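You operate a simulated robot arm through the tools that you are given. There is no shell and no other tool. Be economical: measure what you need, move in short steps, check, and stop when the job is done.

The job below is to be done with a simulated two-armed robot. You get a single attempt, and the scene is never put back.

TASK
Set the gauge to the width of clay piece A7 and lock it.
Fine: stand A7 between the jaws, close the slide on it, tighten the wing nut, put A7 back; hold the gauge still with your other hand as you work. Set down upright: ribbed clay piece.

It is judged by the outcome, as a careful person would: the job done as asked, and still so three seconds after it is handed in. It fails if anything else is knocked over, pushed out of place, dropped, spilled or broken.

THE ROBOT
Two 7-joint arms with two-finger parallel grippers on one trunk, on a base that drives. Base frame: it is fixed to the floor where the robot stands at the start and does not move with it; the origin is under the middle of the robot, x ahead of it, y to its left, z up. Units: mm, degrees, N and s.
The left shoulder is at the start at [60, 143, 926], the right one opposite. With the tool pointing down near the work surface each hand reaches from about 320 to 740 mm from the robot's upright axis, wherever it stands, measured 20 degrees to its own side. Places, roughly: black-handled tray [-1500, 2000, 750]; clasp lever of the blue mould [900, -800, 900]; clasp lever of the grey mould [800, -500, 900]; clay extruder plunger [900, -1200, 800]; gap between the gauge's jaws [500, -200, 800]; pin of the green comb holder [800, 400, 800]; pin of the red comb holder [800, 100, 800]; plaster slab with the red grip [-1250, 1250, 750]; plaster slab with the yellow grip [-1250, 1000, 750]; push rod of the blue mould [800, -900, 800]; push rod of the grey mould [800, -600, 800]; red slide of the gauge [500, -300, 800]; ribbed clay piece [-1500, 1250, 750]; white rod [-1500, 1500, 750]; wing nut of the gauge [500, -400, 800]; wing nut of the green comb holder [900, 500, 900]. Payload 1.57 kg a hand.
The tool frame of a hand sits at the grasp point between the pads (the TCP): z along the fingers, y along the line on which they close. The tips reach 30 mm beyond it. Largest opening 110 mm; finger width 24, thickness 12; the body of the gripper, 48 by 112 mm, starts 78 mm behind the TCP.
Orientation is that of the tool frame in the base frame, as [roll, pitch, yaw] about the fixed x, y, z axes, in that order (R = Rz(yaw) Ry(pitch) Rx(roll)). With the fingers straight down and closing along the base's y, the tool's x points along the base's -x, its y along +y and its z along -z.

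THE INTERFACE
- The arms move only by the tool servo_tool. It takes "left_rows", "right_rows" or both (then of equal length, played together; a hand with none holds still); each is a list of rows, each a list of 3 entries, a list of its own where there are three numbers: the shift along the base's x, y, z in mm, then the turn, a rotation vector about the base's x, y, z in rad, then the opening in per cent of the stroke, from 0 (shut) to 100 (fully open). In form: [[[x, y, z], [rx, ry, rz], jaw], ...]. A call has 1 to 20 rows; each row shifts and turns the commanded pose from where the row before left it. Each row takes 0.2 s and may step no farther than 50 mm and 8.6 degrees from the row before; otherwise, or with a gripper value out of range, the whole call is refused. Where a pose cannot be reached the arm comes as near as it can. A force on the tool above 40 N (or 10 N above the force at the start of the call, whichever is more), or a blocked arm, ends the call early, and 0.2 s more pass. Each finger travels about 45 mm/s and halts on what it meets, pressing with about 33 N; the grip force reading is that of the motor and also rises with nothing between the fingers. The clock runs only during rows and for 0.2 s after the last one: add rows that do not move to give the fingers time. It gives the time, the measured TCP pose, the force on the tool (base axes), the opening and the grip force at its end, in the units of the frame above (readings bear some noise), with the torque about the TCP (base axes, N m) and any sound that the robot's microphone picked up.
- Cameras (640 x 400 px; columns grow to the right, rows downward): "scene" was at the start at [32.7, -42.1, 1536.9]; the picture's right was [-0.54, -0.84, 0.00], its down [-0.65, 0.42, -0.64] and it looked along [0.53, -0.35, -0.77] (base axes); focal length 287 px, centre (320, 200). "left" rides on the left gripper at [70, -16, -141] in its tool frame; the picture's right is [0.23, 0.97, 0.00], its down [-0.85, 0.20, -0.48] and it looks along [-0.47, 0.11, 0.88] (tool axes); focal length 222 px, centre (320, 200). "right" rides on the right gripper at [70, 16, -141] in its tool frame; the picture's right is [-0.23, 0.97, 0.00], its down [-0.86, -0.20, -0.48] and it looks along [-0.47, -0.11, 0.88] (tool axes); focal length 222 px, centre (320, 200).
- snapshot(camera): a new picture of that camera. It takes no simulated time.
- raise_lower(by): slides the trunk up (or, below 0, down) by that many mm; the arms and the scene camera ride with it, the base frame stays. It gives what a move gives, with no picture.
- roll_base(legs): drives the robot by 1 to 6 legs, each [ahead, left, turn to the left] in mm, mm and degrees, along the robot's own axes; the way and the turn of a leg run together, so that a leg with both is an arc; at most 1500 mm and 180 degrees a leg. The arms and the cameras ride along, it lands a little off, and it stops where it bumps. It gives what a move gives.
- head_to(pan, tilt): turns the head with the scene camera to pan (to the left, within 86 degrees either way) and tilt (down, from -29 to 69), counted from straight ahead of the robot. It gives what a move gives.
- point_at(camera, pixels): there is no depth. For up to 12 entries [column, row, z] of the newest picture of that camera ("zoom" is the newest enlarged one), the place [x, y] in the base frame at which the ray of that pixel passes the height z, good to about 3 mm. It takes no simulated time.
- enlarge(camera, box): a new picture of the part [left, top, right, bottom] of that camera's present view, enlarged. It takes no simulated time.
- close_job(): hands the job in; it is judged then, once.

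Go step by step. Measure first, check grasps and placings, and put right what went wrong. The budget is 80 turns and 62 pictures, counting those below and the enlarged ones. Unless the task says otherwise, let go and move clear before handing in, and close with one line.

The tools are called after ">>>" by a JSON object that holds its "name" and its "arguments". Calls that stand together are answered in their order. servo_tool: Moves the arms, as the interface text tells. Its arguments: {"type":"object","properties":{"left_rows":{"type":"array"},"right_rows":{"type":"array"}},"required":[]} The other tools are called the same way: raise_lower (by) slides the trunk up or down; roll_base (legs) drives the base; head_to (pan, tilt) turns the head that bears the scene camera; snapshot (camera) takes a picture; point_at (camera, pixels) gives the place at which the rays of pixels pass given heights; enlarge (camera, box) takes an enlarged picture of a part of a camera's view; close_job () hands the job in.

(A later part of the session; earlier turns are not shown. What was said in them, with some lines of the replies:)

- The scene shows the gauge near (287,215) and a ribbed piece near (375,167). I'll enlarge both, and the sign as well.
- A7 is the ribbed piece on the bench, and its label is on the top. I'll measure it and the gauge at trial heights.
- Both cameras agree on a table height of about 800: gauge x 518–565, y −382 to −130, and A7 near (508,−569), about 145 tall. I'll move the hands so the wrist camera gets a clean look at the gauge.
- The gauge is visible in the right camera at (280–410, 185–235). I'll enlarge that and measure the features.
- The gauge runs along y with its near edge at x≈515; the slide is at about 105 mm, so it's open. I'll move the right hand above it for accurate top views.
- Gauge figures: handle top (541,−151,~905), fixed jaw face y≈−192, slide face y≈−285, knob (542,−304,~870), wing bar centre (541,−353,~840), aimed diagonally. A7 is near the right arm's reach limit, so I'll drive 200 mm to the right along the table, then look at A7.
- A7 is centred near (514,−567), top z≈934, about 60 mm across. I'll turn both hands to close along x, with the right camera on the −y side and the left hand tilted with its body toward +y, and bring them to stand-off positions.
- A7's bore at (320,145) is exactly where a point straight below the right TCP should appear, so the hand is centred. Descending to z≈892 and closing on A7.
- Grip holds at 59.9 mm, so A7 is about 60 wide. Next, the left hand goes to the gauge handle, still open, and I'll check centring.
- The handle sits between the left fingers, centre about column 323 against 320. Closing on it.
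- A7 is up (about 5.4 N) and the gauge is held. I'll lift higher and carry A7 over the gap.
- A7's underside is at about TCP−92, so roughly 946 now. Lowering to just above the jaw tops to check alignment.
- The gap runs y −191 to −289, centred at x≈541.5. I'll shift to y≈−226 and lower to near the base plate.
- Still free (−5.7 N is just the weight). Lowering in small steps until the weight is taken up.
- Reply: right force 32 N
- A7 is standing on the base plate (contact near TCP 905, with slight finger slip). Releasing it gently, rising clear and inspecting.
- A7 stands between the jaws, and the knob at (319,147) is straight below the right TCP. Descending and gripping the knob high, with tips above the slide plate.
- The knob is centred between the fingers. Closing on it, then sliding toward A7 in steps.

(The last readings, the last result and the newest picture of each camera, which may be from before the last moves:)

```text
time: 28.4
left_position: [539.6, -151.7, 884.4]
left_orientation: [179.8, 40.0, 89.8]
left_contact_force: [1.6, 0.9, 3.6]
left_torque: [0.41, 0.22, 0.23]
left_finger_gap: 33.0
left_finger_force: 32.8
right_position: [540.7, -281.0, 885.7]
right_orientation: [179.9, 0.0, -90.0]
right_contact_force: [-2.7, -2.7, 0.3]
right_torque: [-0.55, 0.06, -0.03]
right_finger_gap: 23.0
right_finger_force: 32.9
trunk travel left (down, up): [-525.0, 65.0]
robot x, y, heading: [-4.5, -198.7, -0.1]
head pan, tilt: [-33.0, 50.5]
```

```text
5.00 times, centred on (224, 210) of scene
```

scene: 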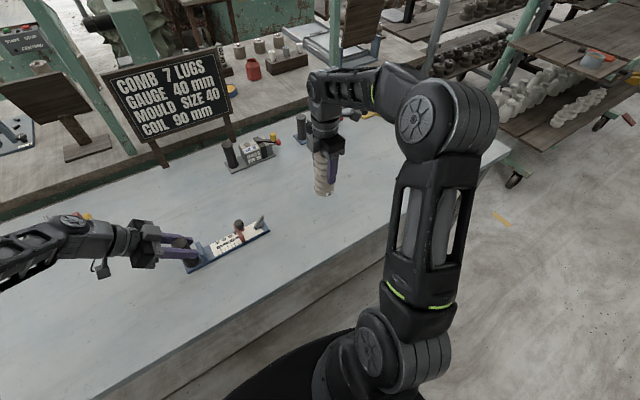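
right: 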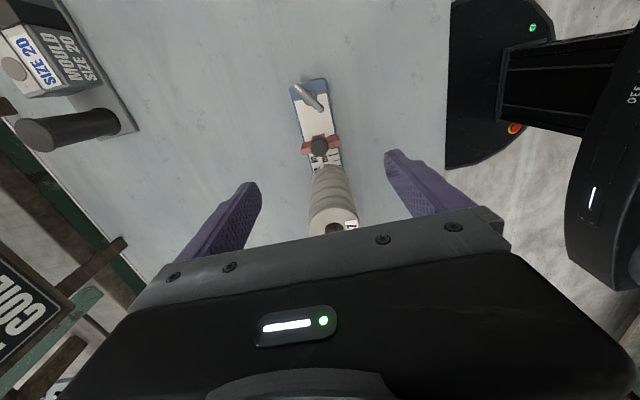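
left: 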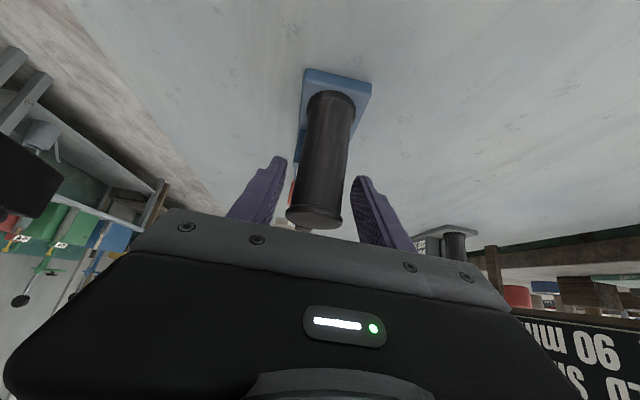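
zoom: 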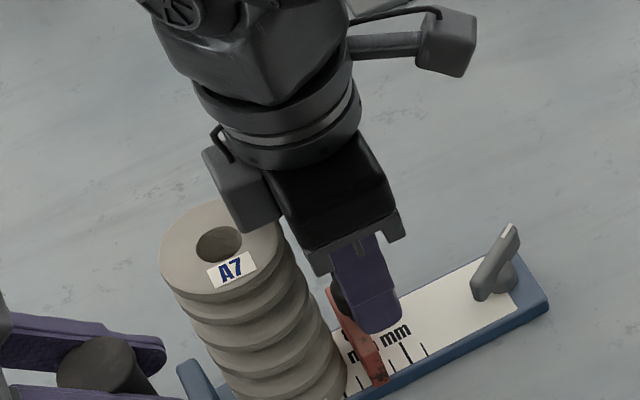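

The slide moves freely (about 3 N). I'll continue in small steps, watching the forces for contact with A7.

>>> {"name": "servo_tool", "arguments": {"right_rows": [[[0, 3, 0], [0, 0, 0], 10], [[0, 3, 0], [0, 0, 0], 10], [[0, 0, 0], [0, 0, 0], 10]]}}

>>> {"name": "snapshot", "arguments": {"camera": "left"}}

>>> {"name": "enlarge", "arguments": {"camera": "right", "box": [200, 110, 440, 260]}}

```text
time: 29.2
left_position: [540.8, -151.7, 887.2]
left_orientation: [180.0, 40.0, 89.7]
left_contact_force: [-2.6, 5.2, 8.9]
left_torque: [0.15, 0.04, -0.24]
left_finger_gap: 33.1
left_finger_force: 32.7
right_position: [541.2, -276.0, 886.5]
right_orientation: [179.9, 0.0, -90.0]
right_contact_force: [3.2, -2.0, -6.6]
right_torque: [-0.3, -0.07, -0.15]
right_finger_gap: 23.2
right_finger_force: 33.2
trunk travel left (down, up): [-525.0, 65.0]
robot x, y, heading: [-2.8, -196.0, 0.2]
head pan, tilt: [-33.0, 50.5]
```

```text
28 pictures are left
```

left: 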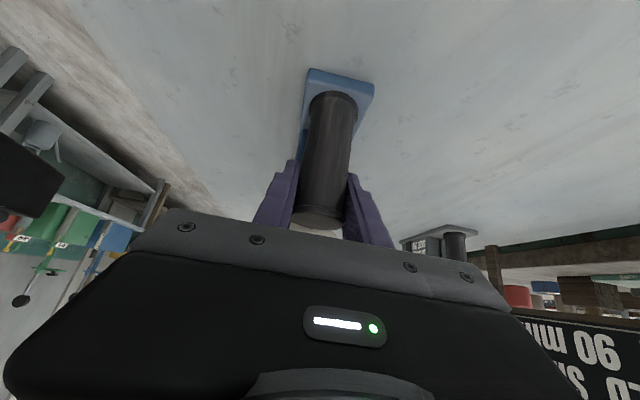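

```text
2.67 times, centred on (320, 185) of right
```

zoom: 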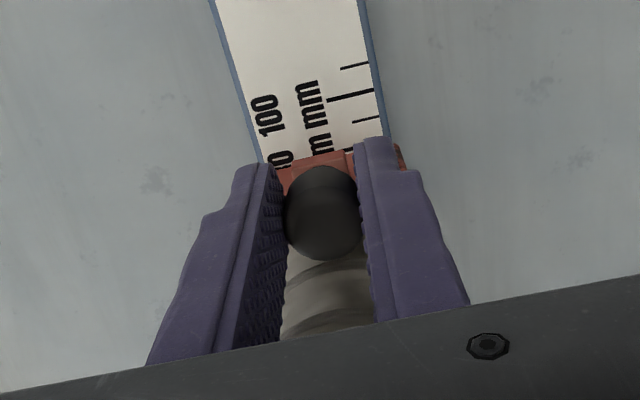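

The slide face is at about 68 mm now. Continuing in 2 mm steps until it clamps A7.

>>> {"name": "servo_tool", "arguments": {"right_rows": [[[0, 2, 0], [0, 0, 0], 10], [[0, 2, 0], [0, 0, 0], 10], [[0, 0, 0], [0, 0, 0], 10]]}}

>>> {"name": "servo_tool", "arguments": {"right_rows": [[[0, 2, 0], [0, 0, 0], 10], [[0, 0, 0], [0, 0, 0], 10]]}}

>>> {"name": "servo_tool", "arguments": {"right_rows": [[[0, 1.5, 0], [0, 0, 0], 10], [[0, 0, 0], [0, 0, 0], 10]]}}

```text
time: 30.0
left_position: [540.3, -153.1, 884.7]
left_orientation: [179.8, 40.1, 89.9]
left_contact_force: [-2.0, 5.3, 9.8]
left_torque: [0.1, 0.21, 0.12]
left_finger_gap: 33.0
left_finger_force: 33.2
right_position: [541.6, -272.0, 886.5]
right_orientation: [179.9, -0.1, -90.0]
right_contact_force: [1.0, -4.0, -6.9]
right_torque: [-0.44, -0.06, -0.1]
right_finger_gap: 23.0
right_finger_force: 32.7
trunk travel left (down, up): [-525.0, 65.0]
robot x, y, heading: [0.8, -199.3, -0.1]
head pan, tilt: [-33.0, 50.5]
```

```text
time: 30.6
left_position: [539.8, -151.8, 885.2]
left_orientation: [179.9, 40.0, 89.9]
left_contact_force: [-0.1, 3.8, 8.7]
left_torque: [0.39, 0.31, 0.39]
left_finger_gap: 33.3
left_finger_force: 32.7
right_position: [541.5, -271.1, 886.6]
right_orientation: [179.9, 0.0, -90.1]
right_contact_force: [-3.4, -4.7, -4.7]
right_torque: [-0.49, 0.04, 0.01]
right_finger_gap: 23.1
right_finger_force: 33.3
trunk travel left (down, up): [-525.0, 65.0]
robot x, y, heading: [-0.6, -197.5, -0.3]
head pan, tilt: [-33.0, 50.5]
```

```text
time: 31.2
left_position: [541.2, -153.3, 885.9]
left_orientation: [180.0, 40.1, 89.9]
left_contact_force: [2.1, 3.4, 4.9]
left_torque: [0.29, 0.29, 0.5]
left_finger_gap: 33.2
left_finger_force: 32.4
right_position: [542.5, -268.4, 885.5]
right_orientation: [-180.0, 0.1, -90.0]
right_contact_force: [-5.8, -4.3, -0.1]
right_torque: [-0.37, 0.07, 0.02]
right_finger_gap: 23.5
right_finger_force: 32.8
trunk travel left (down, up): [-525.0, 65.0]
robot x, y, heading: [-0.9, -197.5, -0.3]
head pan, tilt: [-33.0, 50.5]
```

>>> {"name": "servo_tool", "arguments": {"right_rows": [[[0, 1.5, 0], [0, 0, 0], 10], [[0, 0, 0], [0, 0, 0], 10]]}}

>>> {"name": "servo_tool", "arguments": {"right_rows": [[[0, 1.5, 0], [0, 0, 0], 10], [[0, 0, 0], [0, 0, 0], 10]]}}

>>> {"name": "enlarge", "arguments": {"camera": "scene", "box": [160, 170, 288, 250]}}

```text
time: 31.8
left_position: [540.9, -152.1, 885.9]
left_orientation: [179.9, 40.1, 89.9]
left_contact_force: [4.5, 2.8, 2.1]
left_torque: [0.1, 0.27, 0.54]
left_finger_gap: 33.0
left_finger_force: 33.1
right_position: [541.5, -267.2, 887.3]
right_orientation: [-180.0, 0.0, -90.0]
right_contact_force: [-6.7, -3.9, -0.4]
right_torque: [-0.22, 0.09, 0.02]
right_finger_gap: 23.1
right_finger_force: 33.5
trunk travel left (down, up): [-525.0, 65.0]
robot x, y, heading: [-0.4, -201.1, -0.4]
head pan, tilt: [-33.0, 50.5]
```

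```text
time: 32.4
left_position: [540.8, -153.9, 885.9]
left_orientation: [179.9, 40.1, 89.9]
left_contact_force: [6.9, 3.4, 1.2]
left_torque: [-0.27, 0.25, 0.33]
left_finger_gap: 32.9
left_finger_force: 32.7
right_position: [542.7, -265.6, 884.8]
right_orientation: [-180.0, 0.0, -90.0]
right_contact_force: [-8.2, -6.7, 3.2]
right_torque: [-0.09, 0.2, 0.02]
right_finger_gap: 23.1
right_finger_force: 32.9
trunk travel left (down, up): [-525.0, 65.0]
robot x, y, heading: [-1.6, -197.5, -0.0]
head pan, tilt: [-33.0, 50.5]
```

```text
5.00 times, centred on (224, 210) of scene
```

zoom: 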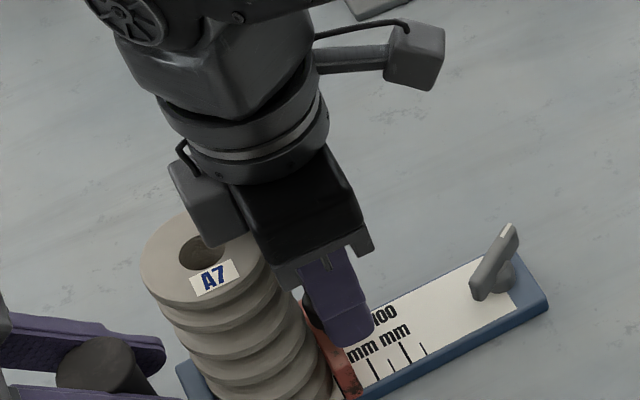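

The slide is now pushing A7 toward the fixed jaw: its top moved from (218,245) to (203,253). A few more small steps until the force rises sharply.

>>> {"name": "servo_tool", "arguments": {"right_rows": [[[0, 1, 0], [0, 0, 0], 10], [[0, 0, 0], [0, 0, 0], 10]]}}

>>> {"name": "servo_tool", "arguments": {"right_rows": [[[0, 1, 0], [0, 0, 0], 10], [[0, 0, 0], [0, 0, 0], 10]]}}

>>> {"name": "servo_tool", "arguments": {"right_rows": [[[0, 1, 0], [0, 0, 0], 10], [[0, 0, 0], [0, 0, 0], 10]]}}

```text
time: 33.0
left_position: [540.1, -153.2, 886.6]
left_orientation: [180.0, 40.2, 89.9]
left_contact_force: [8.0, 5.1, -0.4]
left_torque: [-0.47, 0.16, 0.31]
left_finger_gap: 32.9
left_finger_force: 33.3
right_position: [543.3, -266.2, 886.6]
right_orientation: [-179.9, 0.0, -89.9]
right_contact_force: [-7.2, -10.3, 7.6]
right_torque: [-0.04, 0.14, 0.07]
right_finger_gap: 22.7
right_finger_force: 33.0
trunk travel left (down, up): [-525.0, 65.0]
robot x, y, heading: [-2.1, -201.0, -0.4]
head pan, tilt: [-33.0, 50.5]
```

```text
time: 33.6
left_position: [540.5, -152.5, 885.3]
left_orientation: [179.9, 40.0, 89.9]
left_contact_force: [3.8, 11.7, 4.4]
left_torque: [-0.4, 0.02, 0.32]
left_finger_gap: 32.9
left_finger_force: 33.0
right_position: [542.6, -265.5, 886.2]
right_orientation: [-179.8, -0.1, -90.1]
right_contact_force: [0.2, -15.6, 4.4]
right_torque: [-0.1, 0.01, -0.06]
right_finger_gap: 23.4
right_finger_force: 33.0
trunk travel left (down, up): [-525.0, 65.0]
robot x, y, heading: [0.8, -196.5, -0.0]
head pan, tilt: [-33.0, 50.5]
```

```text
time: 34.2
left_position: [540.0, -153.3, 885.2]
left_orientation: [179.9, 40.1, 89.8]
left_contact_force: [-0.3, 18.9, 9.3]
left_torque: [-0.48, 0.15, 0.04]
left_finger_gap: 33.1
left_finger_force: 33.0
right_position: [542.1, -265.5, 886.3]
right_orientation: [-179.9, -0.3, -90.1]
right_contact_force: [5.5, -26.5, 1.7]
right_torque: [-0.06, -0.07, -0.11]
right_finger_gap: 23.3
right_finger_force: 33.0
trunk travel left (down, up): [-525.0, 65.0]
robot x, y, heading: [-3.5, -199.7, -0.0]
head pan, tilt: [-33.0, 50.5]
```

Force jumped to 26 N with no more travel, so A7 is clamped between the jaws. I'll release the knob, rise, and check the fit and scale.

>>> {"name": "servo_tool", "arguments": {"right_rows": [[[0, -1.5, 0], [0, 0, 0], 10], [[0, 0, 0], [0, 0, 0], 30], [[0, 0, 0], [0, 0, 0], 45], [[0, 0, 0], [0, 0, 0], 45], [[0, -5, 40], [0, 0, 0], 45], [[0, -30, 40], [0, 0, 0], 70], [[0, -42, 30], [0, 0, 0], 95], [[0, 0, 0], [0, 0, 0], 95]]}}

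>>> {"name": "enlarge", "arguments": {"camera": "right", "box": [240, 110, 400, 210]}}

>>> {"name": "enlarge", "arguments": {"camera": "scene", "box": [160, 180, 288, 260]}}

```text
refused: row 7 steps farther than a row can; nothing moved
```

```text
4.00 times, centred on (320, 160) of right
```

zoom: 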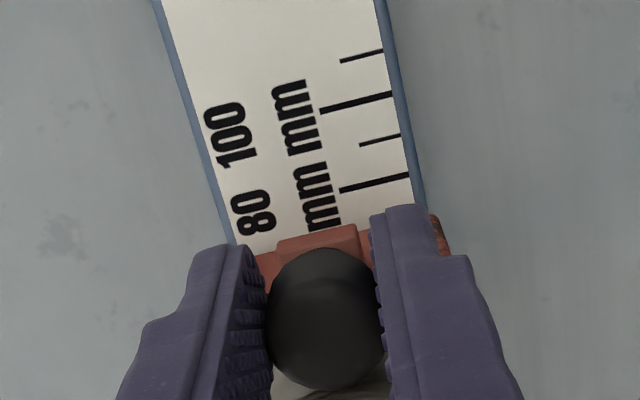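

```text
5.00 times, centred on (224, 220) of scene
```

zoom: 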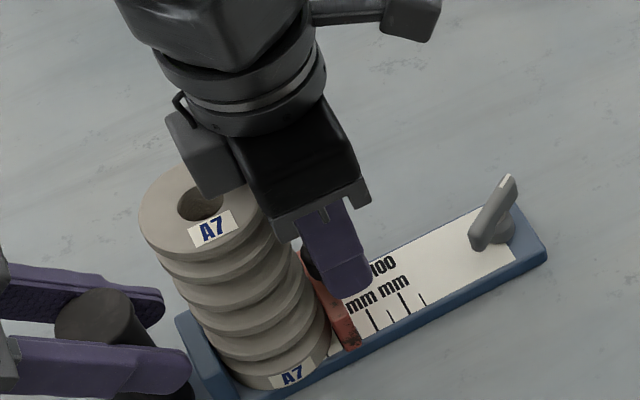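

The slide's back edge sits just past the 80 tick, so its face is near 60, which fits. One row was too long, so I'll redo it: release the knob, rise, and move over the wing nut while turning 35° to align with the bar.

>>> {"name": "servo_tool", "arguments": {"right_rows": [[[0, -1.5, 0], [0, 0, 0], 10], [[0, 0, 0], [0, 0, 0], 30], [[0, 0, 0], [0, 0, 0], 45], [[0, 0, 0], [0, 0, 0], 45], [[0, 0, 40], [0, 0, 0], 45], [[0, -20, 40], [0, 0, 0.122], 70], [[0, -30, 20], [0, 0, 0.122], 70], [[0, -35, 0], [0, 0, 0.122], 70], [[0, 0, 0], [0, 0, 0.122], 70], [[0, 0, 0], [0, 0, 0.122], 70], [[0, 0, 0], [0, 0, 0], 70]]}}

>>> {"name": "enlarge", "arguments": {"camera": "right", "box": [200, 80, 440, 230]}}

>>> {"name": "enlarge", "arguments": {"camera": "scene", "box": [160, 180, 288, 260]}}

```text
time: 36.6
left_position: [540.1, -152.1, 883.8]
left_orientation: [179.9, 40.0, 89.8]
left_contact_force: [-3.8, -1.7, 2.2]
left_torque: [0.59, 0.29, 0.04]
left_finger_gap: 33.1
left_finger_force: 33.5
right_position: [541.2, -349.1, 985.9]
right_orientation: [-180.0, 0.0, -55.0]
right_contact_force: [0.4, 0.0, 0.0]
right_torque: [0.0, 0.0, -0.01]
right_finger_gap: 77.0
right_finger_force: 0.1
trunk travel left (down, up): [-525.0, 65.0]
robot x, y, heading: [0.5, -200.5, -0.4]
head pan, tilt: [-33.0, 50.5]
```

```text
2.67 times, centred on (320, 155) of right
```

zoom: 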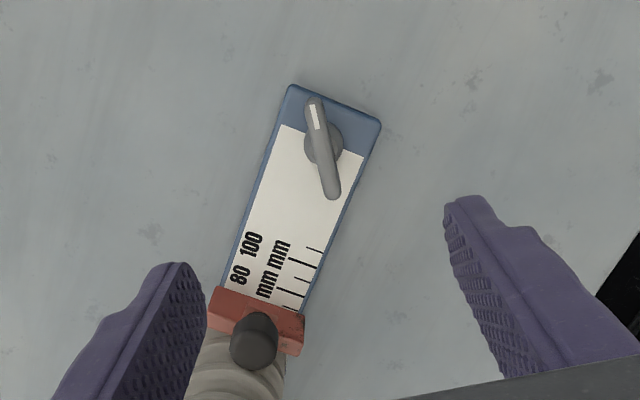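

```text
5.00 times, centred on (224, 220) of scene
```

zoom: 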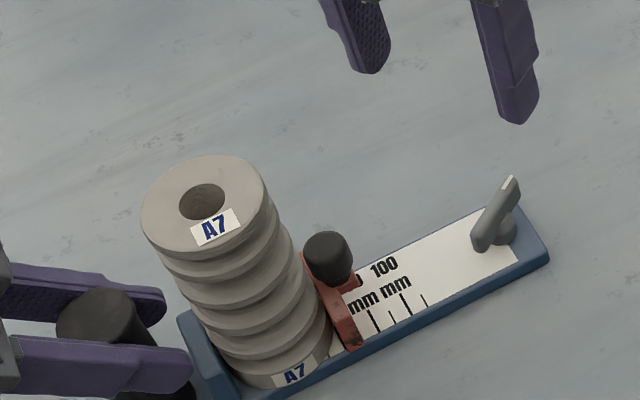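

>>> {"name": "point_at", "arguments": {"camera": "zoom", "pixels": [[315, 100, 848], [332, 196, 848], [324, 148, 848], [330, 148, 820]]}}

```text
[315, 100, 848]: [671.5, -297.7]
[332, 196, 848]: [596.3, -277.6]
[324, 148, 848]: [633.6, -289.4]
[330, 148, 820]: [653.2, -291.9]
```

That used the wrong zoom; repeating with the right camera's own pixels.

>>> {"name": "point_at", "arguments": {"camera": "right", "pixels": [[318.1, 117.5, 848], [324.5, 153.5, 848], [321.5, 135.5, 848], [319.5, 117.5, 848]]}}

```text
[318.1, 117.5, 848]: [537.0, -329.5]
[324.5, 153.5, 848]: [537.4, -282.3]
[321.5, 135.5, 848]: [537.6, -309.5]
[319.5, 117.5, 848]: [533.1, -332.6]
```

>>> {"name": "enlarge", "arguments": {"camera": "right", "box": [270, 90, 366, 150]}}

>>> {"name": "point_at", "arguments": {"camera": "zoom", "pixels": [[320, 184, 848], [362, 424, 848], [344, 304, 848], [355, 304, 820]]}}

```text
6.67 times, centred on (318, 120) of right
```

zoom: 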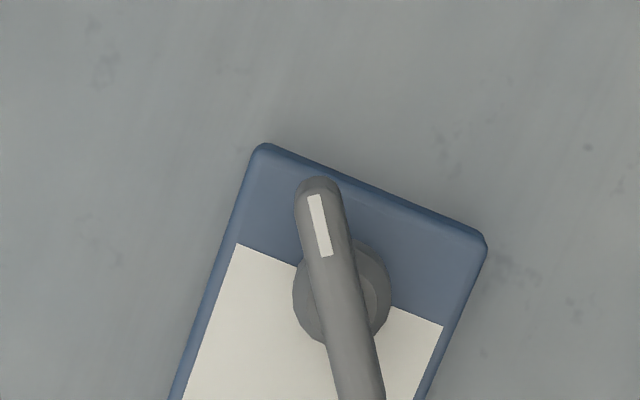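

```text
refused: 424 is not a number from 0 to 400
```

>>> {"name": "point_at", "arguments": {"camera": "zoom", "pixels": [[318, 182, 848], [360, 390, 848], [340, 302, 848], [341, 297, 818]]}}

```text
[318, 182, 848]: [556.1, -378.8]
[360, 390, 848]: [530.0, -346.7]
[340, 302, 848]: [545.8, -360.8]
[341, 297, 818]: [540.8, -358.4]
```

Relative to the camera, the wing-nut hub lies about 6–7 mm further along the tool x and is laterally centred; the bar is parallel to the pads. Shifting and descending partway, then checking.

>>> {"name": "servo_tool", "arguments": {"right_rows": [[[4, -5.5, -40], [0, 0, 0], 60], [[0, 0, -40], [0, 0, 0], 50], [[0, 0, -34], [0, 0, 0], 40], [[0, 0, 0], [0, 0, 0], 35], [[0, 0, 0], [0, 0, 0], 35]]}}

>>> {"name": "enlarge", "arguments": {"camera": "right", "box": [224, 120, 416, 240]}}

>>> {"name": "enlarge", "arguments": {"camera": "scene", "box": [190, 170, 318, 250]}}

```text
time: 37.8
left_position: [540.4, -152.5, 884.9]
left_orientation: [179.9, 40.1, 90.0]
left_contact_force: [-2.1, 0.5, 1.7]
left_torque: [0.49, 0.2, -0.02]
left_finger_gap: 32.7
left_finger_force: 33.3
right_position: [548.2, -354.1, 870.2]
right_orientation: [180.0, -0.1, -55.1]
right_contact_force: [-0.6, 0.0, 0.5]
right_torque: [-0.04, -0.02, 0.0]
right_finger_gap: 38.5
right_finger_force: 0.0
trunk travel left (down, up): [-525.0, 65.0]
robot x, y, heading: [-2.3, -198.5, -0.2]
head pan, tilt: [-33.0, 50.5]
```

```text
3.33 times, centred on (320, 180) of right
```

zoom: 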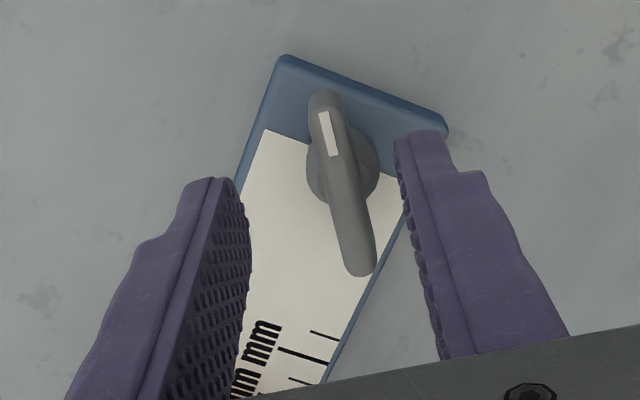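

```text
5.00 times, centred on (254, 210) of scene
```

zoom: 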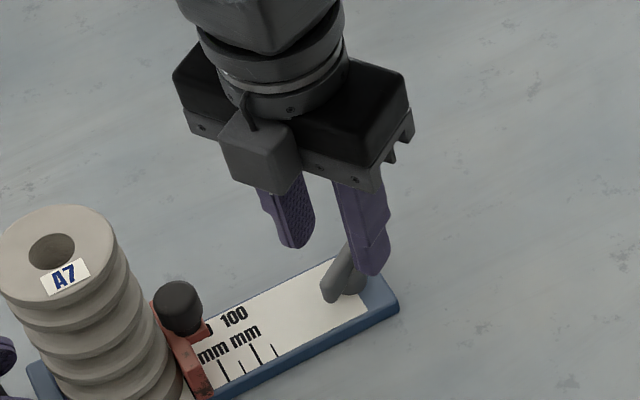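

The bar is parallel to the pads but about 5 mm off toward the right pad; the hub is at about (543,−356). Correcting, lowering to z≈857 and closing on the bar.

>>> {"name": "servo_tool", "arguments": {"right_rows": [[[-4.5, -2, 0], [0, 0, 0], 35], [[0, 0, -8], [0, 0, 0], 35], [[0, 0, -5], [0, 0, 0], 35], [[0, 0, 0], [0, 0, 0], 25], [[0, 0, 0], [0, 0, 0], 15], [[0, 0, 0], [0, 0, 0], 3], [[0, 0, 0], [0, 0, 0], 0], [[0, 0, 0], [0, 0, 0], 0], [[0, 0, 0], [0, 0, 0], 0]]}}

>>> {"name": "enlarge", "arguments": {"camera": "right", "box": [224, 120, 416, 240]}}

```text
time: 39.8
left_position: [540.9, -153.0, 886.5]
left_orientation: [179.9, 40.0, 89.8]
left_contact_force: [-2.2, 1.5, 2.7]
left_torque: [0.19, 0.09, -0.15]
left_finger_gap: 32.8
left_finger_force: 33.4
right_position: [542.4, -356.7, 859.7]
right_orientation: [-180.0, 0.0, -55.1]
right_contact_force: [1.5, 2.0, -0.3]
right_torque: [0.04, -0.05, 0.02]
right_finger_gap: 8.3
right_finger_force: 27.2
trunk travel left (down, up): [-525.0, 65.0]
robot x, y, heading: [2.3, -198.9, 0.0]
head pan, tilt: [-33.0, 50.5]
```

```text
3.33 times, centred on (320, 180) of right
```

zoom: 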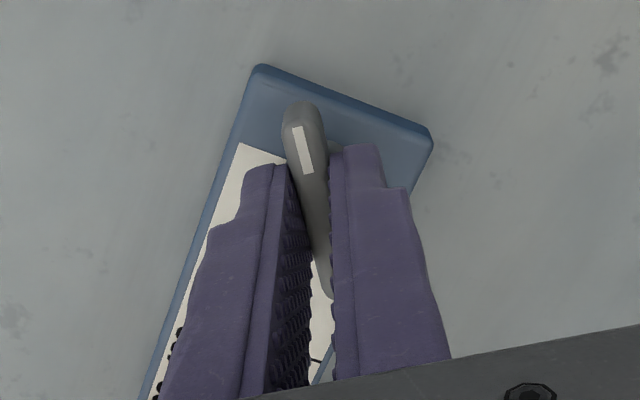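

The bar is gripped at 8.3 mm. Turning it clockwise (negative z) while watching the torque.

>>> {"name": "servo_tool", "arguments": {"right_rows": [[[0, 0, 0], [0, 0, -0.1], 0], [[0, 0, 0], [0, 0, -0.1], 0], [[0, 0, 0], [0, 0, -0.1], 0], [[0, 0, 0], [0, 0, 0], 0]]}}

>>> {"name": "servo_tool", "arguments": {"right_rows": [[[0, 0, 0], [0, 0, -0.1], 0], [[0, 0, 0], [0, 0, -0.1], 0], [[0, 0, 0], [0, 0, -0.1], 0], [[0, 0, 0], [0, 0, 0], 0]]}}

>>> {"name": "enlarge", "arguments": {"camera": "right", "box": [224, 120, 416, 240]}}

```text
time: 40.8
left_position: [540.8, -152.4, 885.9]
left_orientation: [179.9, 40.1, 89.9]
left_contact_force: [0.4, -1.4, -0.2]
left_torque: [0.03, 0.19, -0.03]
left_finger_gap: 33.3
left_finger_force: 32.9
right_position: [541.8, -357.0, 858.6]
right_orientation: [-180.0, 0.0, -72.4]
right_contact_force: [-2.6, 2.0, 3.2]
right_torque: [-0.18, 0.01, 0.01]
right_finger_gap: 8.6
right_finger_force: 27.1
trunk travel left (down, up): [-525.0, 65.0]
robot x, y, heading: [1.5, -198.0, -0.5]
head pan, tilt: [-33.0, 50.5]
```

```text
time: 41.8
left_position: [540.8, -152.2, 885.7]
left_orientation: [179.9, 40.2, 89.9]
left_contact_force: [3.0, -2.3, -0.6]
left_torque: [-0.09, 0.11, 0.27]
left_finger_gap: 33.1
left_finger_force: 33.1
right_position: [541.8, -357.5, 858.8]
right_orientation: [-179.9, 0.0, -89.5]
right_contact_force: [-3.9, 2.1, 6.6]
right_torque: [0.13, 0.06, 0.0]
right_finger_gap: 8.4
right_finger_force: 27.4
trunk travel left (down, up): [-525.0, 65.0]
robot x, y, heading: [-1.7, -202.5, -0.2]
head pan, tilt: [-33.0, 50.5]
```

```text
3.33 times, centred on (320, 180) of right
```

zoom: 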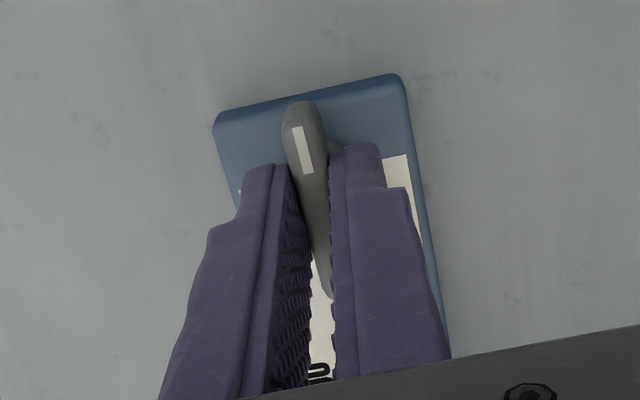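

The bar turns with the hand and there's no torque yet. Continuing clockwise.

>>> {"name": "servo_tool", "arguments": {"right_rows": [[[0, 0, 0], [0, 0, -0.1], 0], [[0, 0, 0], [0, 0, -0.1], 0], [[0, 0, 0], [0, 0, -0.1], 0], [[0, 0, 0], [0, 0, 0], 0]]}}

>>> {"name": "servo_tool", "arguments": {"right_rows": [[[0, 0, 0], [0, 0, -0.1], 0], [[0, 0, 0], [0, 0, -0.1], 0], [[0, 0, 0], [0, 0, -0.1], 0], [[0, 0, 0], [0, 0, 0], 0]]}}

>>> {"name": "servo_tool", "arguments": {"right_rows": [[[0, 0, 0], [0, 0, -0.1], 0], [[0, 0, 0], [0, 0, -0.1], 0], [[0, 0, 0], [0, 0, 0], 0]]}}

```text
time: 42.8
left_position: [540.2, -152.3, 885.5]
left_orientation: [179.9, 40.0, 89.8]
left_contact_force: [0.5, -1.3, 0.4]
left_torque: [0.12, 0.13, 0.19]
left_finger_gap: 33.3
left_finger_force: 32.7
right_position: [540.4, -356.6, 859.2]
right_orientation: [-179.9, 0.0, -106.7]
right_contact_force: [-2.0, 3.1, -0.1]
right_torque: [-0.02, 0.06, 0.04]
right_finger_gap: 8.4
right_finger_force: 27.2
trunk travel left (down, up): [-525.0, 65.0]
robot x, y, heading: [0.0, -199.3, 0.2]
head pan, tilt: [-33.0, 50.5]
```

```text
time: 43.8
left_position: [539.8, -152.9, 886.7]
left_orientation: [179.9, 40.1, 89.8]
left_contact_force: [2.6, -4.9, 0.1]
left_torque: [0.37, 0.14, 0.09]
left_finger_gap: 32.9
left_finger_force: 32.8
right_position: [540.6, -357.1, 859.1]
right_orientation: [-180.0, 0.1, -123.9]
right_contact_force: [-4.9, 7.1, 6.2]
right_torque: [0.02, 0.21, 0.0]
right_finger_gap: 8.6
right_finger_force: 27.0
trunk travel left (down, up): [-525.0, 65.0]
robot x, y, heading: [-0.9, -194.8, 0.0]
head pan, tilt: [-33.0, 50.5]
```

```text
time: 44.6
left_position: [539.5, -153.7, 885.7]
left_orientation: [179.9, 40.1, 89.9]
left_contact_force: [3.5, -5.7, -1.0]
left_torque: [-0.07, 0.17, 0.44]
left_finger_gap: 33.2
left_finger_force: 32.4
right_position: [539.5, -356.8, 858.0]
right_orientation: [179.9, 0.0, -135.3]
right_contact_force: [-5.7, 7.3, 7.2]
right_torque: [0.29, -0.04, 0.03]
right_finger_gap: 8.4
right_finger_force: 27.3
trunk travel left (down, up): [-525.0, 65.0]
robot x, y, heading: [-0.2, -199.3, -0.3]
head pan, tilt: [-33.0, 50.5]
```

80° so far with no torque. A small side force is building, so I'll ease the centre by about 1 mm and keep turning.

>>> {"name": "servo_tool", "arguments": {"right_rows": [[[-0.5, 0.5, 0], [0, 0, -0.1], 0], [[-0.5, 0.5, 0], [0, 0, -0.1], 0], [[0, 0, 0], [0, 0, 0], 0]]}}

>>> {"name": "servo_tool", "arguments": {"right_rows": [[[0, 0.5, 0], [0, 0, -0.1], 0], [[0, 0, 0], [0, 0, -0.1], 0], [[0, 0, 0], [0, 0, 0], 0]]}}

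>>> {"name": "servo_tool", "arguments": {"right_rows": [[[0, 0, 0], [0, 0, -0.1], 0], [[0, 0, 0], [0, 0, -0.1], 0], [[0, 0, 0], [0, 0, 0], 0]]}}

>>> {"name": "enlarge", "arguments": {"camera": "right", "box": [224, 120, 416, 240]}}

```text
time: 45.4
left_position: [540.4, -152.6, 886.3]
left_orientation: [179.9, 40.0, 89.8]
left_contact_force: [2.9, -4.3, -0.3]
left_torque: [-0.53, 0.03, 0.25]
left_finger_gap: 33.1
left_finger_force: 33.2
right_position: [539.7, -356.5, 858.6]
right_orientation: [-180.0, -0.1, -146.8]
right_contact_force: [-2.3, 4.0, 6.8]
right_torque: [0.04, 0.13, 0.03]
right_finger_gap: 8.2
right_finger_force: 27.4
trunk travel left (down, up): [-525.0, 65.0]
robot x, y, heading: [3.9, -198.2, -0.2]
head pan, tilt: [-33.0, 50.5]
```

```text
time: 46.2
left_position: [540.1, -153.1, 885.1]
left_orientation: [179.9, 40.1, 89.8]
left_contact_force: [-0.5, -1.7, 0.2]
left_torque: [-0.45, 0.1, -0.18]
left_finger_gap: 32.8
left_finger_force: 33.8
right_position: [540.5, -355.6, 859.4]
right_orientation: [-179.8, 0.0, -158.3]
right_contact_force: [1.9, 0.3, 7.2]
right_torque: [-0.07, 0.15, 0.01]
right_finger_gap: 8.3
right_finger_force: 27.7
trunk travel left (down, up): [-525.0, 65.0]
robot x, y, heading: [-2.9, -199.0, -0.2]
head pan, tilt: [-33.0, 50.5]
```

```text
time: 47.0
left_position: [540.6, -151.6, 885.3]
left_orientation: [179.9, 40.1, 89.8]
left_contact_force: [-1.0, -0.1, 0.8]
left_torque: [-0.15, 0.33, -0.41]
left_finger_gap: 33.0
left_finger_force: 32.8
right_position: [540.4, -355.4, 860.0]
right_orientation: [180.0, 0.0, -169.7]
right_contact_force: [2.7, -2.7, 3.8]
right_torque: [0.0, -0.14, 0.68]
right_finger_gap: 10.3
right_finger_force: 28.1
trunk travel left (down, up): [-525.0, 65.0]
robot x, y, heading: [2.6, -203.4, -0.0]
head pan, tilt: [-33.0, 50.5]
```

```text
3.33 times, centred on (320, 180) of right
```

zoom: 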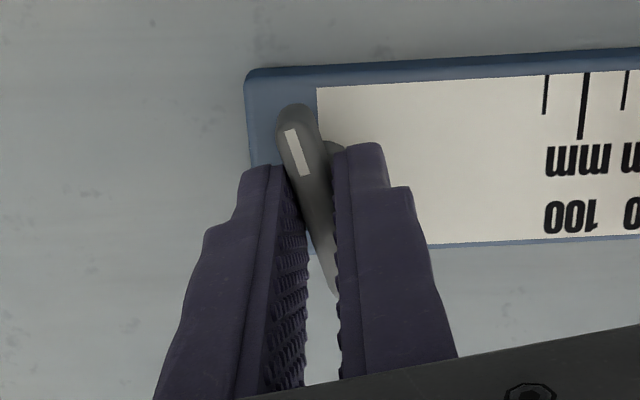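

Torque has risen to 0.68 N·m and the pads are spreading to 10.3, so the nut is tightening. A little more to seat it.

>>> {"name": "servo_tool", "arguments": {"right_rows": [[[0, 0, 0], [0, 0, -0.08], 0], [[0, 0, 0], [0, 0, 0], 0]]}}

>>> {"name": "servo_tool", "arguments": {"right_rows": [[[0, 0, 0], [0, 0, -0.08], 0], [[0, 0, 0], [0, 0, 0], 0]]}}

>>> {"name": "enlarge", "arguments": {"camera": "right", "box": [224, 120, 416, 240]}}

```text
time: 47.6
left_position: [540.4, -152.7, 885.5]
left_orientation: [179.9, 40.1, 89.8]
left_contact_force: [0.3, 1.5, -0.3]
left_torque: [0.12, 0.15, -0.34]
left_finger_gap: 33.2
left_finger_force: 32.8
right_position: [540.5, -356.9, 858.2]
right_orientation: [180.0, 0.1, -174.4]
right_contact_force: [1.9, -3.9, 3.8]
right_torque: [-0.11, 0.07, 0.78]
right_finger_gap: 11.8
right_finger_force: 29.5
trunk travel left (down, up): [-525.0, 65.0]
robot x, y, heading: [-1.3, -197.7, 0.1]
head pan, tilt: [-33.0, 50.5]
```

```text
time: 48.2
left_position: [540.1, -152.1, 884.9]
left_orientation: [179.9, 40.1, 89.8]
left_contact_force: [-0.1, 3.1, 1.7]
left_torque: [0.31, 0.11, -0.34]
left_finger_gap: 32.9
left_finger_force: 33.2
right_position: [539.5, -356.1, 859.2]
right_orientation: [180.0, 0.0, -178.8]
right_contact_force: [-0.3, -3.1, 1.2]
right_torque: [-0.07, 0.0, 0.89]
right_finger_gap: 14.1
right_finger_force: 30.5
trunk travel left (down, up): [-525.0, 65.0]
robot x, y, heading: [-2.8, -193.8, 0.0]
head pan, tilt: [-33.0, 50.5]
```

```text
3.33 times, centred on (320, 180) of right
```

zoom: 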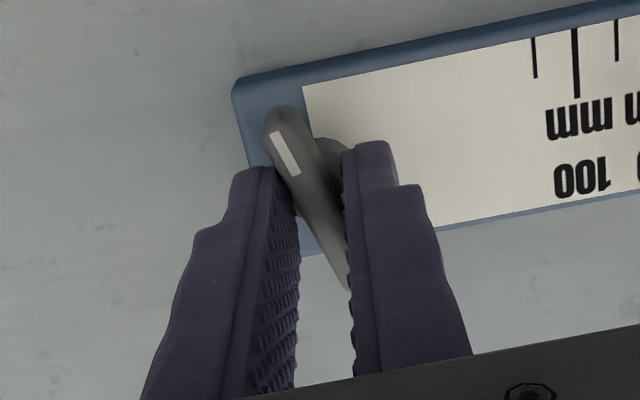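

The bar is at a hard stop: torque 0.9 N·m, and it no longer follows the hand. The gauge is locked, so I'll open, rise, turn back to yaw −90 and go over A7.

>>> {"name": "servo_tool", "arguments": {"right_rows": [[[0, 0, 0], [0, 0, 0.08], 10], [[0, 0, 0], [0, 0, 0.08], 30], [[0, 0, 0], [0, 0, 0], 40], [[0, 0, 45], [0, 0, 0], 50], [[0, 0, 45], [0, 0, 0], 60], [[0, 0, 45], [0, 0, 0.14], 80], [[0, 15, 5], [0, 0, 0.14], 100], [[0, 15, 0], [0, 0, 0.14], 100], [[0, 15, 0], [0, 0, 0.14], 100], [[0, 15, 0], [0, 0, 0.14], 100], [[0, 15, 0], [0, 0, 0.14], 100], [[0, 15, 0], [0, 0, 0.14], 100], [[0, 15, 0], [0, 0, 0.14], 100], [[0, 15, 0], [0, 0, 0.14], 100], [[0, 15, 0], [0, 0, 0.13], 100], [[0, 0, 0], [0, 0, 0], 100]]}}

>>> {"name": "snapshot", "arguments": {"camera": "right"}}

>>> {"name": "enlarge", "arguments": {"camera": "scene", "box": [160, 180, 288, 260]}}

```text
time: 51.6
left_position: [540.5, -151.9, 884.5]
left_orientation: [179.9, 40.1, 89.9]
left_contact_force: [-0.3, 2.1, 1.0]
left_torque: [-0.09, 0.19, -0.07]
left_finger_gap: 33.0
left_finger_force: 32.7
right_position: [538.6, -218.7, 998.3]
right_orientation: [-180.0, 0.1, -89.9]
right_contact_force: [0.0, 0.6, 0.8]
right_torque: [0.02, -0.02, -0.01]
right_finger_gap: 109.8
right_finger_force: 0.0
trunk travel left (down, up): [-525.0, 65.0]
robot x, y, heading: [-3.1, -199.4, -0.3]
head pan, tilt: [-33.0, 50.5]
```

```text
14 pictures are left
```

right: 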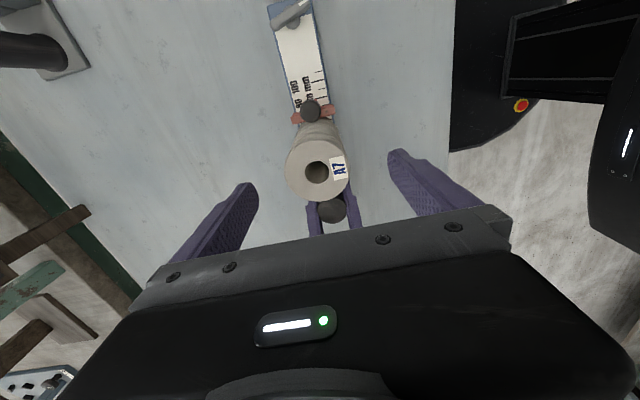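

```text
5.00 times, centred on (224, 220) of scene
```

zoom: 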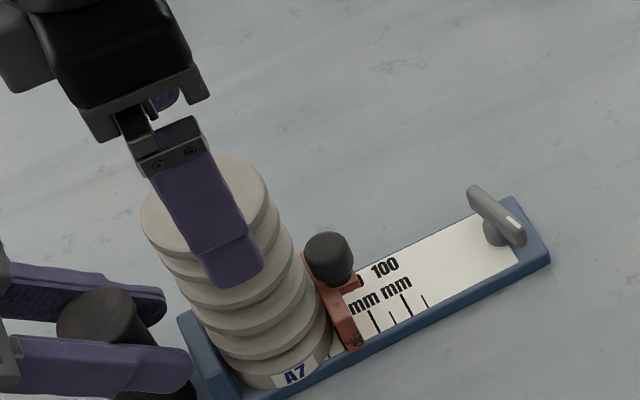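

The nut has clearly turned and A7 is at (317,172), about 3 mm in +x from the TCP line. I'll correct, descend and grip A7.

>>> {"name": "servo_tool", "arguments": {"right_rows": [[[3, 1, -40], [0, 0, 0], 100], [[0, 0, -40], [0, 0, 0], 100], [[0, 0, -13], [0, 0, 0], 100], [[0, 0, 0], [0, 0, 0], 70], [[0, 0, 0], [0, 0, 0], 60], [[0, 0, 0], [0, 0, 0], 50], [[0, 0, 0], [0, 0, 0], 30], [[0, 0, 0], [0, 0, 0], 30], [[0, 0, 0], [0, 0, 0], 30], [[0, 0, 0], [0, 0, 0], 30]]}}

```text
time: 53.8
left_position: [540.3, -152.1, 885.6]
left_orientation: [179.9, 40.0, 89.8]
left_contact_force: [-2.5, 0.5, 1.9]
left_torque: [-0.01, 0.12, -0.02]
left_finger_gap: 32.7
left_finger_force: 33.4
right_position: [540.9, -219.0, 906.4]
right_orientation: [-180.0, -0.1, -90.0]
right_contact_force: [2.6, 0.5, 0.7]
right_torque: [-0.01, -0.1, -0.03]
right_finger_gap: 59.8
right_finger_force: 32.7
trunk travel left (down, up): [-525.0, 65.0]
robot x, y, heading: [-3.5, -196.7, 0.3]
head pan, tilt: [-33.0, 50.5]
```

Gripped at 59.8 mm. Lifting straight up in small steps, checking for binding.

>>> {"name": "servo_tool", "arguments": {"right_rows": [[[0, 0, 3], [0, 0, 0], 30], [[0, 0, 4], [0, 0, 0], 30], [[0, 0, 5], [0, 0, 0], 30], [[0, 0, 0], [0, 0, 0], 30]]}}

```text
time: 54.8
left_position: [541.3, -153.2, 886.7]
left_orientation: [179.8, 40.2, 90.0]
left_contact_force: [-2.3, 1.1, 3.1]
left_torque: [-0.08, 0.13, -0.01]
left_finger_gap: 32.9
left_finger_force: 32.8
right_position: [542.3, -218.8, 918.3]
right_orientation: [179.9, 0.0, -89.9]
right_contact_force: [-1.4, 0.4, -6.5]
right_torque: [0.06, 0.04, 0.03]
right_finger_gap: 59.8
right_finger_force: 32.7
trunk travel left (down, up): [-525.0, 65.0]
robot x, y, heading: [0.1, -202.0, -0.1]
head pan, tilt: [-33.0, 50.5]
```

It lifts freely with only its weight (6.5 N). Raising it and carrying it back over its original spot at (514,−566.5).

>>> {"name": "servo_tool", "arguments": {"right_rows": [[[0, 0, 40], [0, 0, 0], 30], [[0, 0, 40], [0, 0, 0], 30], [[0, 0, 37], [0, 0, 0], 30], [[-3.1, -38.6, 0], [0, 0, 0], 30], [[-3.1, -38.6, 0], [0, 0, 0], 30], [[-3.1, -38.6, 0], [0, 0, 0], 30], [[-3.1, -38.6, 0], [0, 0, 0], 30], [[-3.1, -38.6, 0], [0, 0, 0], 30], [[-3.1, -38.6, 0], [0, 0, 0], 30], [[-3.1, -38.6, 0], [0, 0, 0], 30], [[-3.1, -38.6, 0], [0, 0, 0], 30], [[-3.1, -38.7, 0], [0, 0, 0], 30], [[0, 0, -40], [0, 0, 0], 30], [[0, 0, -40], [0, 0, 0], 30], [[0, 0, -35], [0, 0, 0], 30], [[0, 0, -15], [0, 0, 0], 30], [[0, 0, 0], [0, 0, 0], 30]]}}

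>>> {"name": "snapshot", "arguments": {"camera": "scene"}}

```text
time: 58.4
left_position: [540.2, -152.8, 886.1]
left_orientation: [179.9, 40.1, 89.8]
left_contact_force: [-1.6, 1.6, 4.7]
left_torque: [0.12, 0.09, -0.09]
left_finger_gap: 33.0
left_finger_force: 33.3
right_position: [516.2, -566.6, 906.5]
right_orientation: [180.0, 0.1, -90.1]
right_contact_force: [0.6, 1.0, -6.3]
right_torque: [-0.01, 0.01, 0.0]
right_finger_gap: 59.8
right_finger_force: 32.4
trunk travel left (down, up): [-525.0, 65.0]
robot x, y, heading: [-2.0, -200.0, 0.0]
head pan, tilt: [-33.0, 50.5]
```

```text
12 pictures are left
```

scene: 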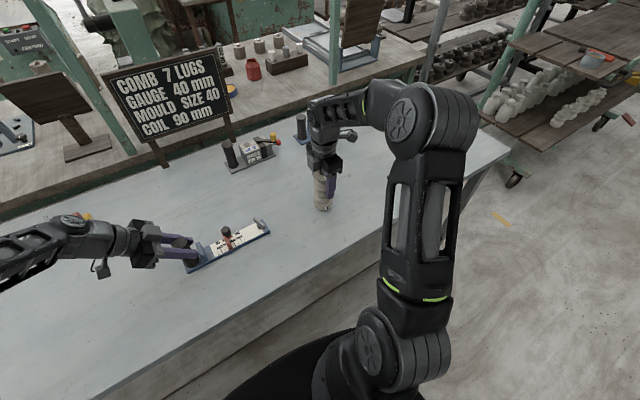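

A7 is about 12 mm above the table over its original place. Lowering in small steps to contact.

>>> {"name": "servo_tool", "arguments": {"right_rows": [[[-0.5, 0, -5], [0, 0, 0], 30], [[0, 0, -3], [0, 0, 0], 30], [[0, 0, 0], [0, 0, 0], 30]]}}

>>> {"name": "servo_tool", "arguments": {"right_rows": [[[0, 0, -2], [0, 0, 0], 30], [[0, 0, 0], [0, 0, 0], 30]]}}

>>> {"name": "servo_tool", "arguments": {"right_rows": [[[0, 0, -1.5], [0, 0, 0], 30], [[0, 0, 0], [0, 0, 0], 30]]}}

```text
time: 59.2
left_position: [539.5, -152.6, 885.1]
left_orientation: [179.9, 40.1, 89.9]
left_contact_force: [-2.2, 0.8, 3.2]
left_torque: [-0.03, 0.12, -0.04]
left_finger_gap: 33.0
left_finger_force: 33.0
right_position: [515.1, -566.8, 896.0]
right_orientation: [180.0, 0.0, -90.0]
right_contact_force: [-0.2, -0.9, -5.1]
right_torque: [-0.01, 0.01, -0.02]
right_finger_gap: 59.4
right_finger_force: 32.7
trunk travel left (down, up): [-525.0, 65.0]
robot x, y, heading: [-2.4, -201.5, -0.1]
head pan, tilt: [-33.0, 50.5]
```

```text
time: 59.8
left_position: [539.9, -153.9, 886.2]
left_orientation: [179.9, 40.1, 89.9]
left_contact_force: [-2.1, 0.1, 3.5]
left_torque: [-0.16, 0.19, -0.04]
left_finger_gap: 33.2
left_finger_force: 32.9
right_position: [515.2, -567.5, 896.0]
right_orientation: [-180.0, 0.0, -90.0]
right_contact_force: [0.3, 0.0, -5.6]
right_torque: [0.0, 0.01, 0.02]
right_finger_gap: 59.7
right_finger_force: 33.2
trunk travel left (down, up): [-525.0, 65.0]
robot x, y, heading: [2.2, -197.2, -0.0]
head pan, tilt: [-33.0, 50.5]
```

```text
time: 60.4
left_position: [539.8, -153.5, 886.2]
left_orientation: [179.9, 40.0, 89.7]
left_contact_force: [-2.5, 0.1, 3.9]
left_torque: [-0.18, 0.17, -0.09]
left_finger_gap: 33.2
left_finger_force: 33.0
right_position: [514.3, -568.3, 894.0]
right_orientation: [-180.0, 0.1, -89.9]
right_contact_force: [-0.5, -0.5, -6.0]
right_torque: [-0.03, 0.03, 0.03]
right_finger_gap: 59.9
right_finger_force: 33.1
trunk travel left (down, up): [-525.0, 65.0]
robot x, y, heading: [-1.4, -195.2, -0.1]
head pan, tilt: [-33.0, 50.5]
```

>>> {"name": "servo_tool", "arguments": {"right_rows": [[[0, 0, -1], [0, 0, 0], 30], [[0, 0, 0], [0, 0, 0], 30]]}}

>>> {"name": "servo_tool", "arguments": {"right_rows": [[[0, 0, -1], [0, 0, 0], 30], [[0, 0, 0], [0, 0, 0], 30]]}}

>>> {"name": "servo_tool", "arguments": {"right_rows": [[[0, 0, -1], [0, 0, 0], 30], [[0, 0, 0], [0, 0, 0], 30]]}}

```text
time: 61.0
left_position: [541.2, -153.3, 884.9]
left_orientation: [179.9, 40.1, 89.7]
left_contact_force: [-2.4, -1.5, 3.3]
left_torque: [-0.09, 0.16, -0.05]
left_finger_gap: 33.1
left_finger_force: 32.9
right_position: [515.2, -567.4, 892.1]
right_orientation: [-180.0, 0.1, -90.1]
right_contact_force: [0.1, 0.8, -4.6]
right_torque: [0.01, 0.06, -0.01]
right_finger_gap: 59.9
right_finger_force: 32.5
trunk travel left (down, up): [-525.0, 65.0]
robot x, y, heading: [0.9, -201.2, -0.2]
head pan, tilt: [-33.0, 50.5]
```

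```text
time: 61.6
left_position: [539.6, -151.4, 885.3]
left_orientation: [179.9, 40.1, 90.0]
left_contact_force: [0.5, -0.7, -0.8]
left_torque: [-0.2, 0.02, 0.11]
left_finger_gap: 33.2
left_finger_force: 32.9
right_position: [513.9, -567.5, 892.3]
right_orientation: [-179.8, 0.1, -90.0]
right_contact_force: [-3.8, -2.1, 8.4]
right_torque: [0.13, 0.57, 0.11]
right_finger_gap: 59.9
right_finger_force: 32.7
trunk travel left (down, up): [-525.0, 65.0]
robot x, y, heading: [1.6, -200.9, -0.2]
head pan, tilt: [-33.0, 50.5]
```

```text
time: 62.2
left_position: [539.8, -152.2, 885.2]
left_orientation: [179.9, 40.0, 89.8]
left_contact_force: [0.6, 0.3, -1.0]
left_torque: [0.33, -0.02, 0.02]
left_finger_gap: 32.9
left_finger_force: 33.0
right_position: [514.0, -566.1, 893.4]
right_orientation: [-179.8, -0.1, -89.9]
right_contact_force: [-2.1, -3.6, 19.8]
right_torque: [0.04, 0.87, 0.16]
right_finger_gap: 60.1
right_finger_force: 32.5
trunk travel left (down, up): [-525.0, 65.0]
robot x, y, heading: [-1.1, -203.9, -0.0]
head pan, tilt: [-33.0, 50.5]
```

A7 is down (contact, +20 N). Releasing gently, rising clear, and letting go of the gauge handle at the same time.

>>> {"name": "servo_tool", "arguments": {"right_rows": [[[0, 0, 1.5], [0, 0, 0], 45], [[0, 0, 0], [0, 0, 0], 62], [[0, 0, 0], [0, 0, 0], 80], [[0, 0, 0], [0, 0, 0], 95], [[0, 0, 0], [0, 0, 0], 100], [[0, 0, 0], [0, 0, 0], 100], [[0, 0, 40], [0, 0, 0], 100], [[0, 0, 45], [0, 0, 0], 100], [[0, 0, 45], [0, 0, 0], 100], [[0, 0, 40], [0, 0, 0], 100], [[0, 0, 0], [0, 0, 0], 100]], "left_rows": [[[0, 0, 0], [0, 0, 0], 32], [[0, 0, 0], [0, 0, 0], 40], [[0, 0, 0], [0, 0, 0], 60], [[0, 0, 0], [0, 0, 0], 80], [[0, 0, 0], [0, 0, 0], 100], [[0, 0, 0], [0, 0, 0], 100], [[0, 19, 23], [0, 0, 0], 100], [[0, 25, 30], [0, 0, 0], 100], [[0, 25, 30], [0, 0, 0], 100], [[0, 25, 30], [0, 0, 0], 100], [[0, 0, 0], [0, 0, 0], 100]]}}

>>> {"name": "snapshot", "arguments": {"camera": "scene"}}

>>> {"name": "enlarge", "arguments": {"camera": "scene", "box": [170, 150, 362, 270]}}

```text
time: 64.6
left_position: [542.3, -57.3, 997.8]
left_orientation: [179.9, 40.1, 89.9]
left_contact_force: [0.5, 0.5, 0.5]
left_torque: [0.01, 0.0, -0.01]
left_finger_gap: 110.1
left_finger_force: 0.1
right_position: [514.8, -566.5, 1061.8]
right_orientation: [-180.0, 0.0, -89.9]
right_contact_force: [0.3, 0.6, 0.1]
right_torque: [0.0, 0.01, -0.03]
right_finger_gap: 110.1
right_finger_force: 0.2
trunk travel left (down, up): [-525.0, 65.0]
robot x, y, heading: [1.7, -202.5, 0.0]
head pan, tilt: [-33.0, 50.5]
```

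```text
11 pictures are left
```

scene: 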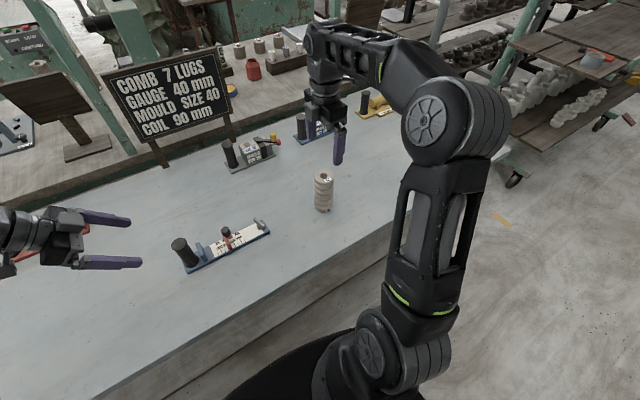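

```text
3.33 times, centred on (266, 210) of scene
```

zoom: 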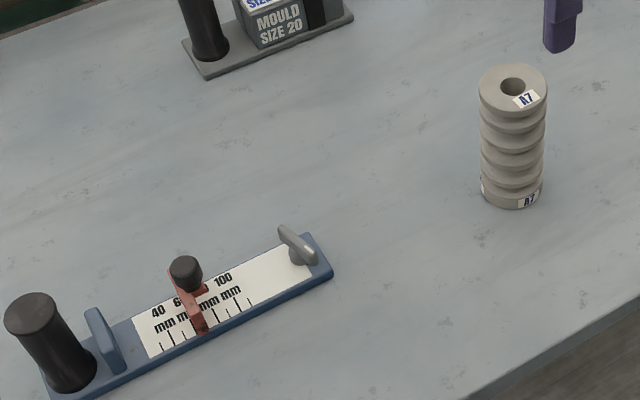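

A7 is upright in its original place and the gauge is free. One close look at the slide reading.

>>> {"name": "enlarge", "arguments": {"camera": "scene", "box": [190, 210, 270, 260]}}

```text
8.00 times, centred on (230, 235) of scene
```

zoom: 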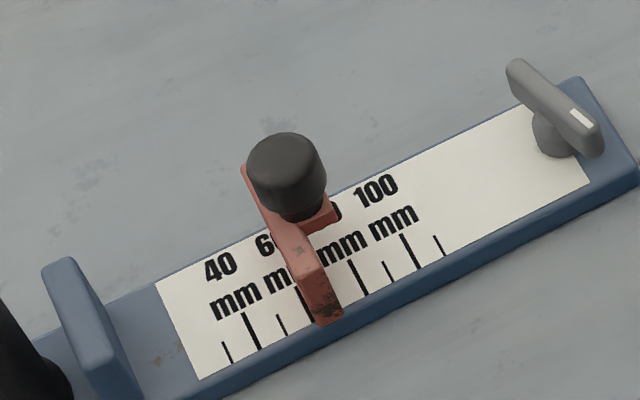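

The slide face sits on the 60 mm tick (next to (300,300)), matching A7's measured 59.9 mm. The wing nut is turned to its stop, and both hands are clear.

>>> {"name": "close_job", "arguments": {}}

```text
The job is handed in.
```

The gauge is set to A7's width (60 mm) and locked with the wing nut, and A7 is standing upright back in its place.
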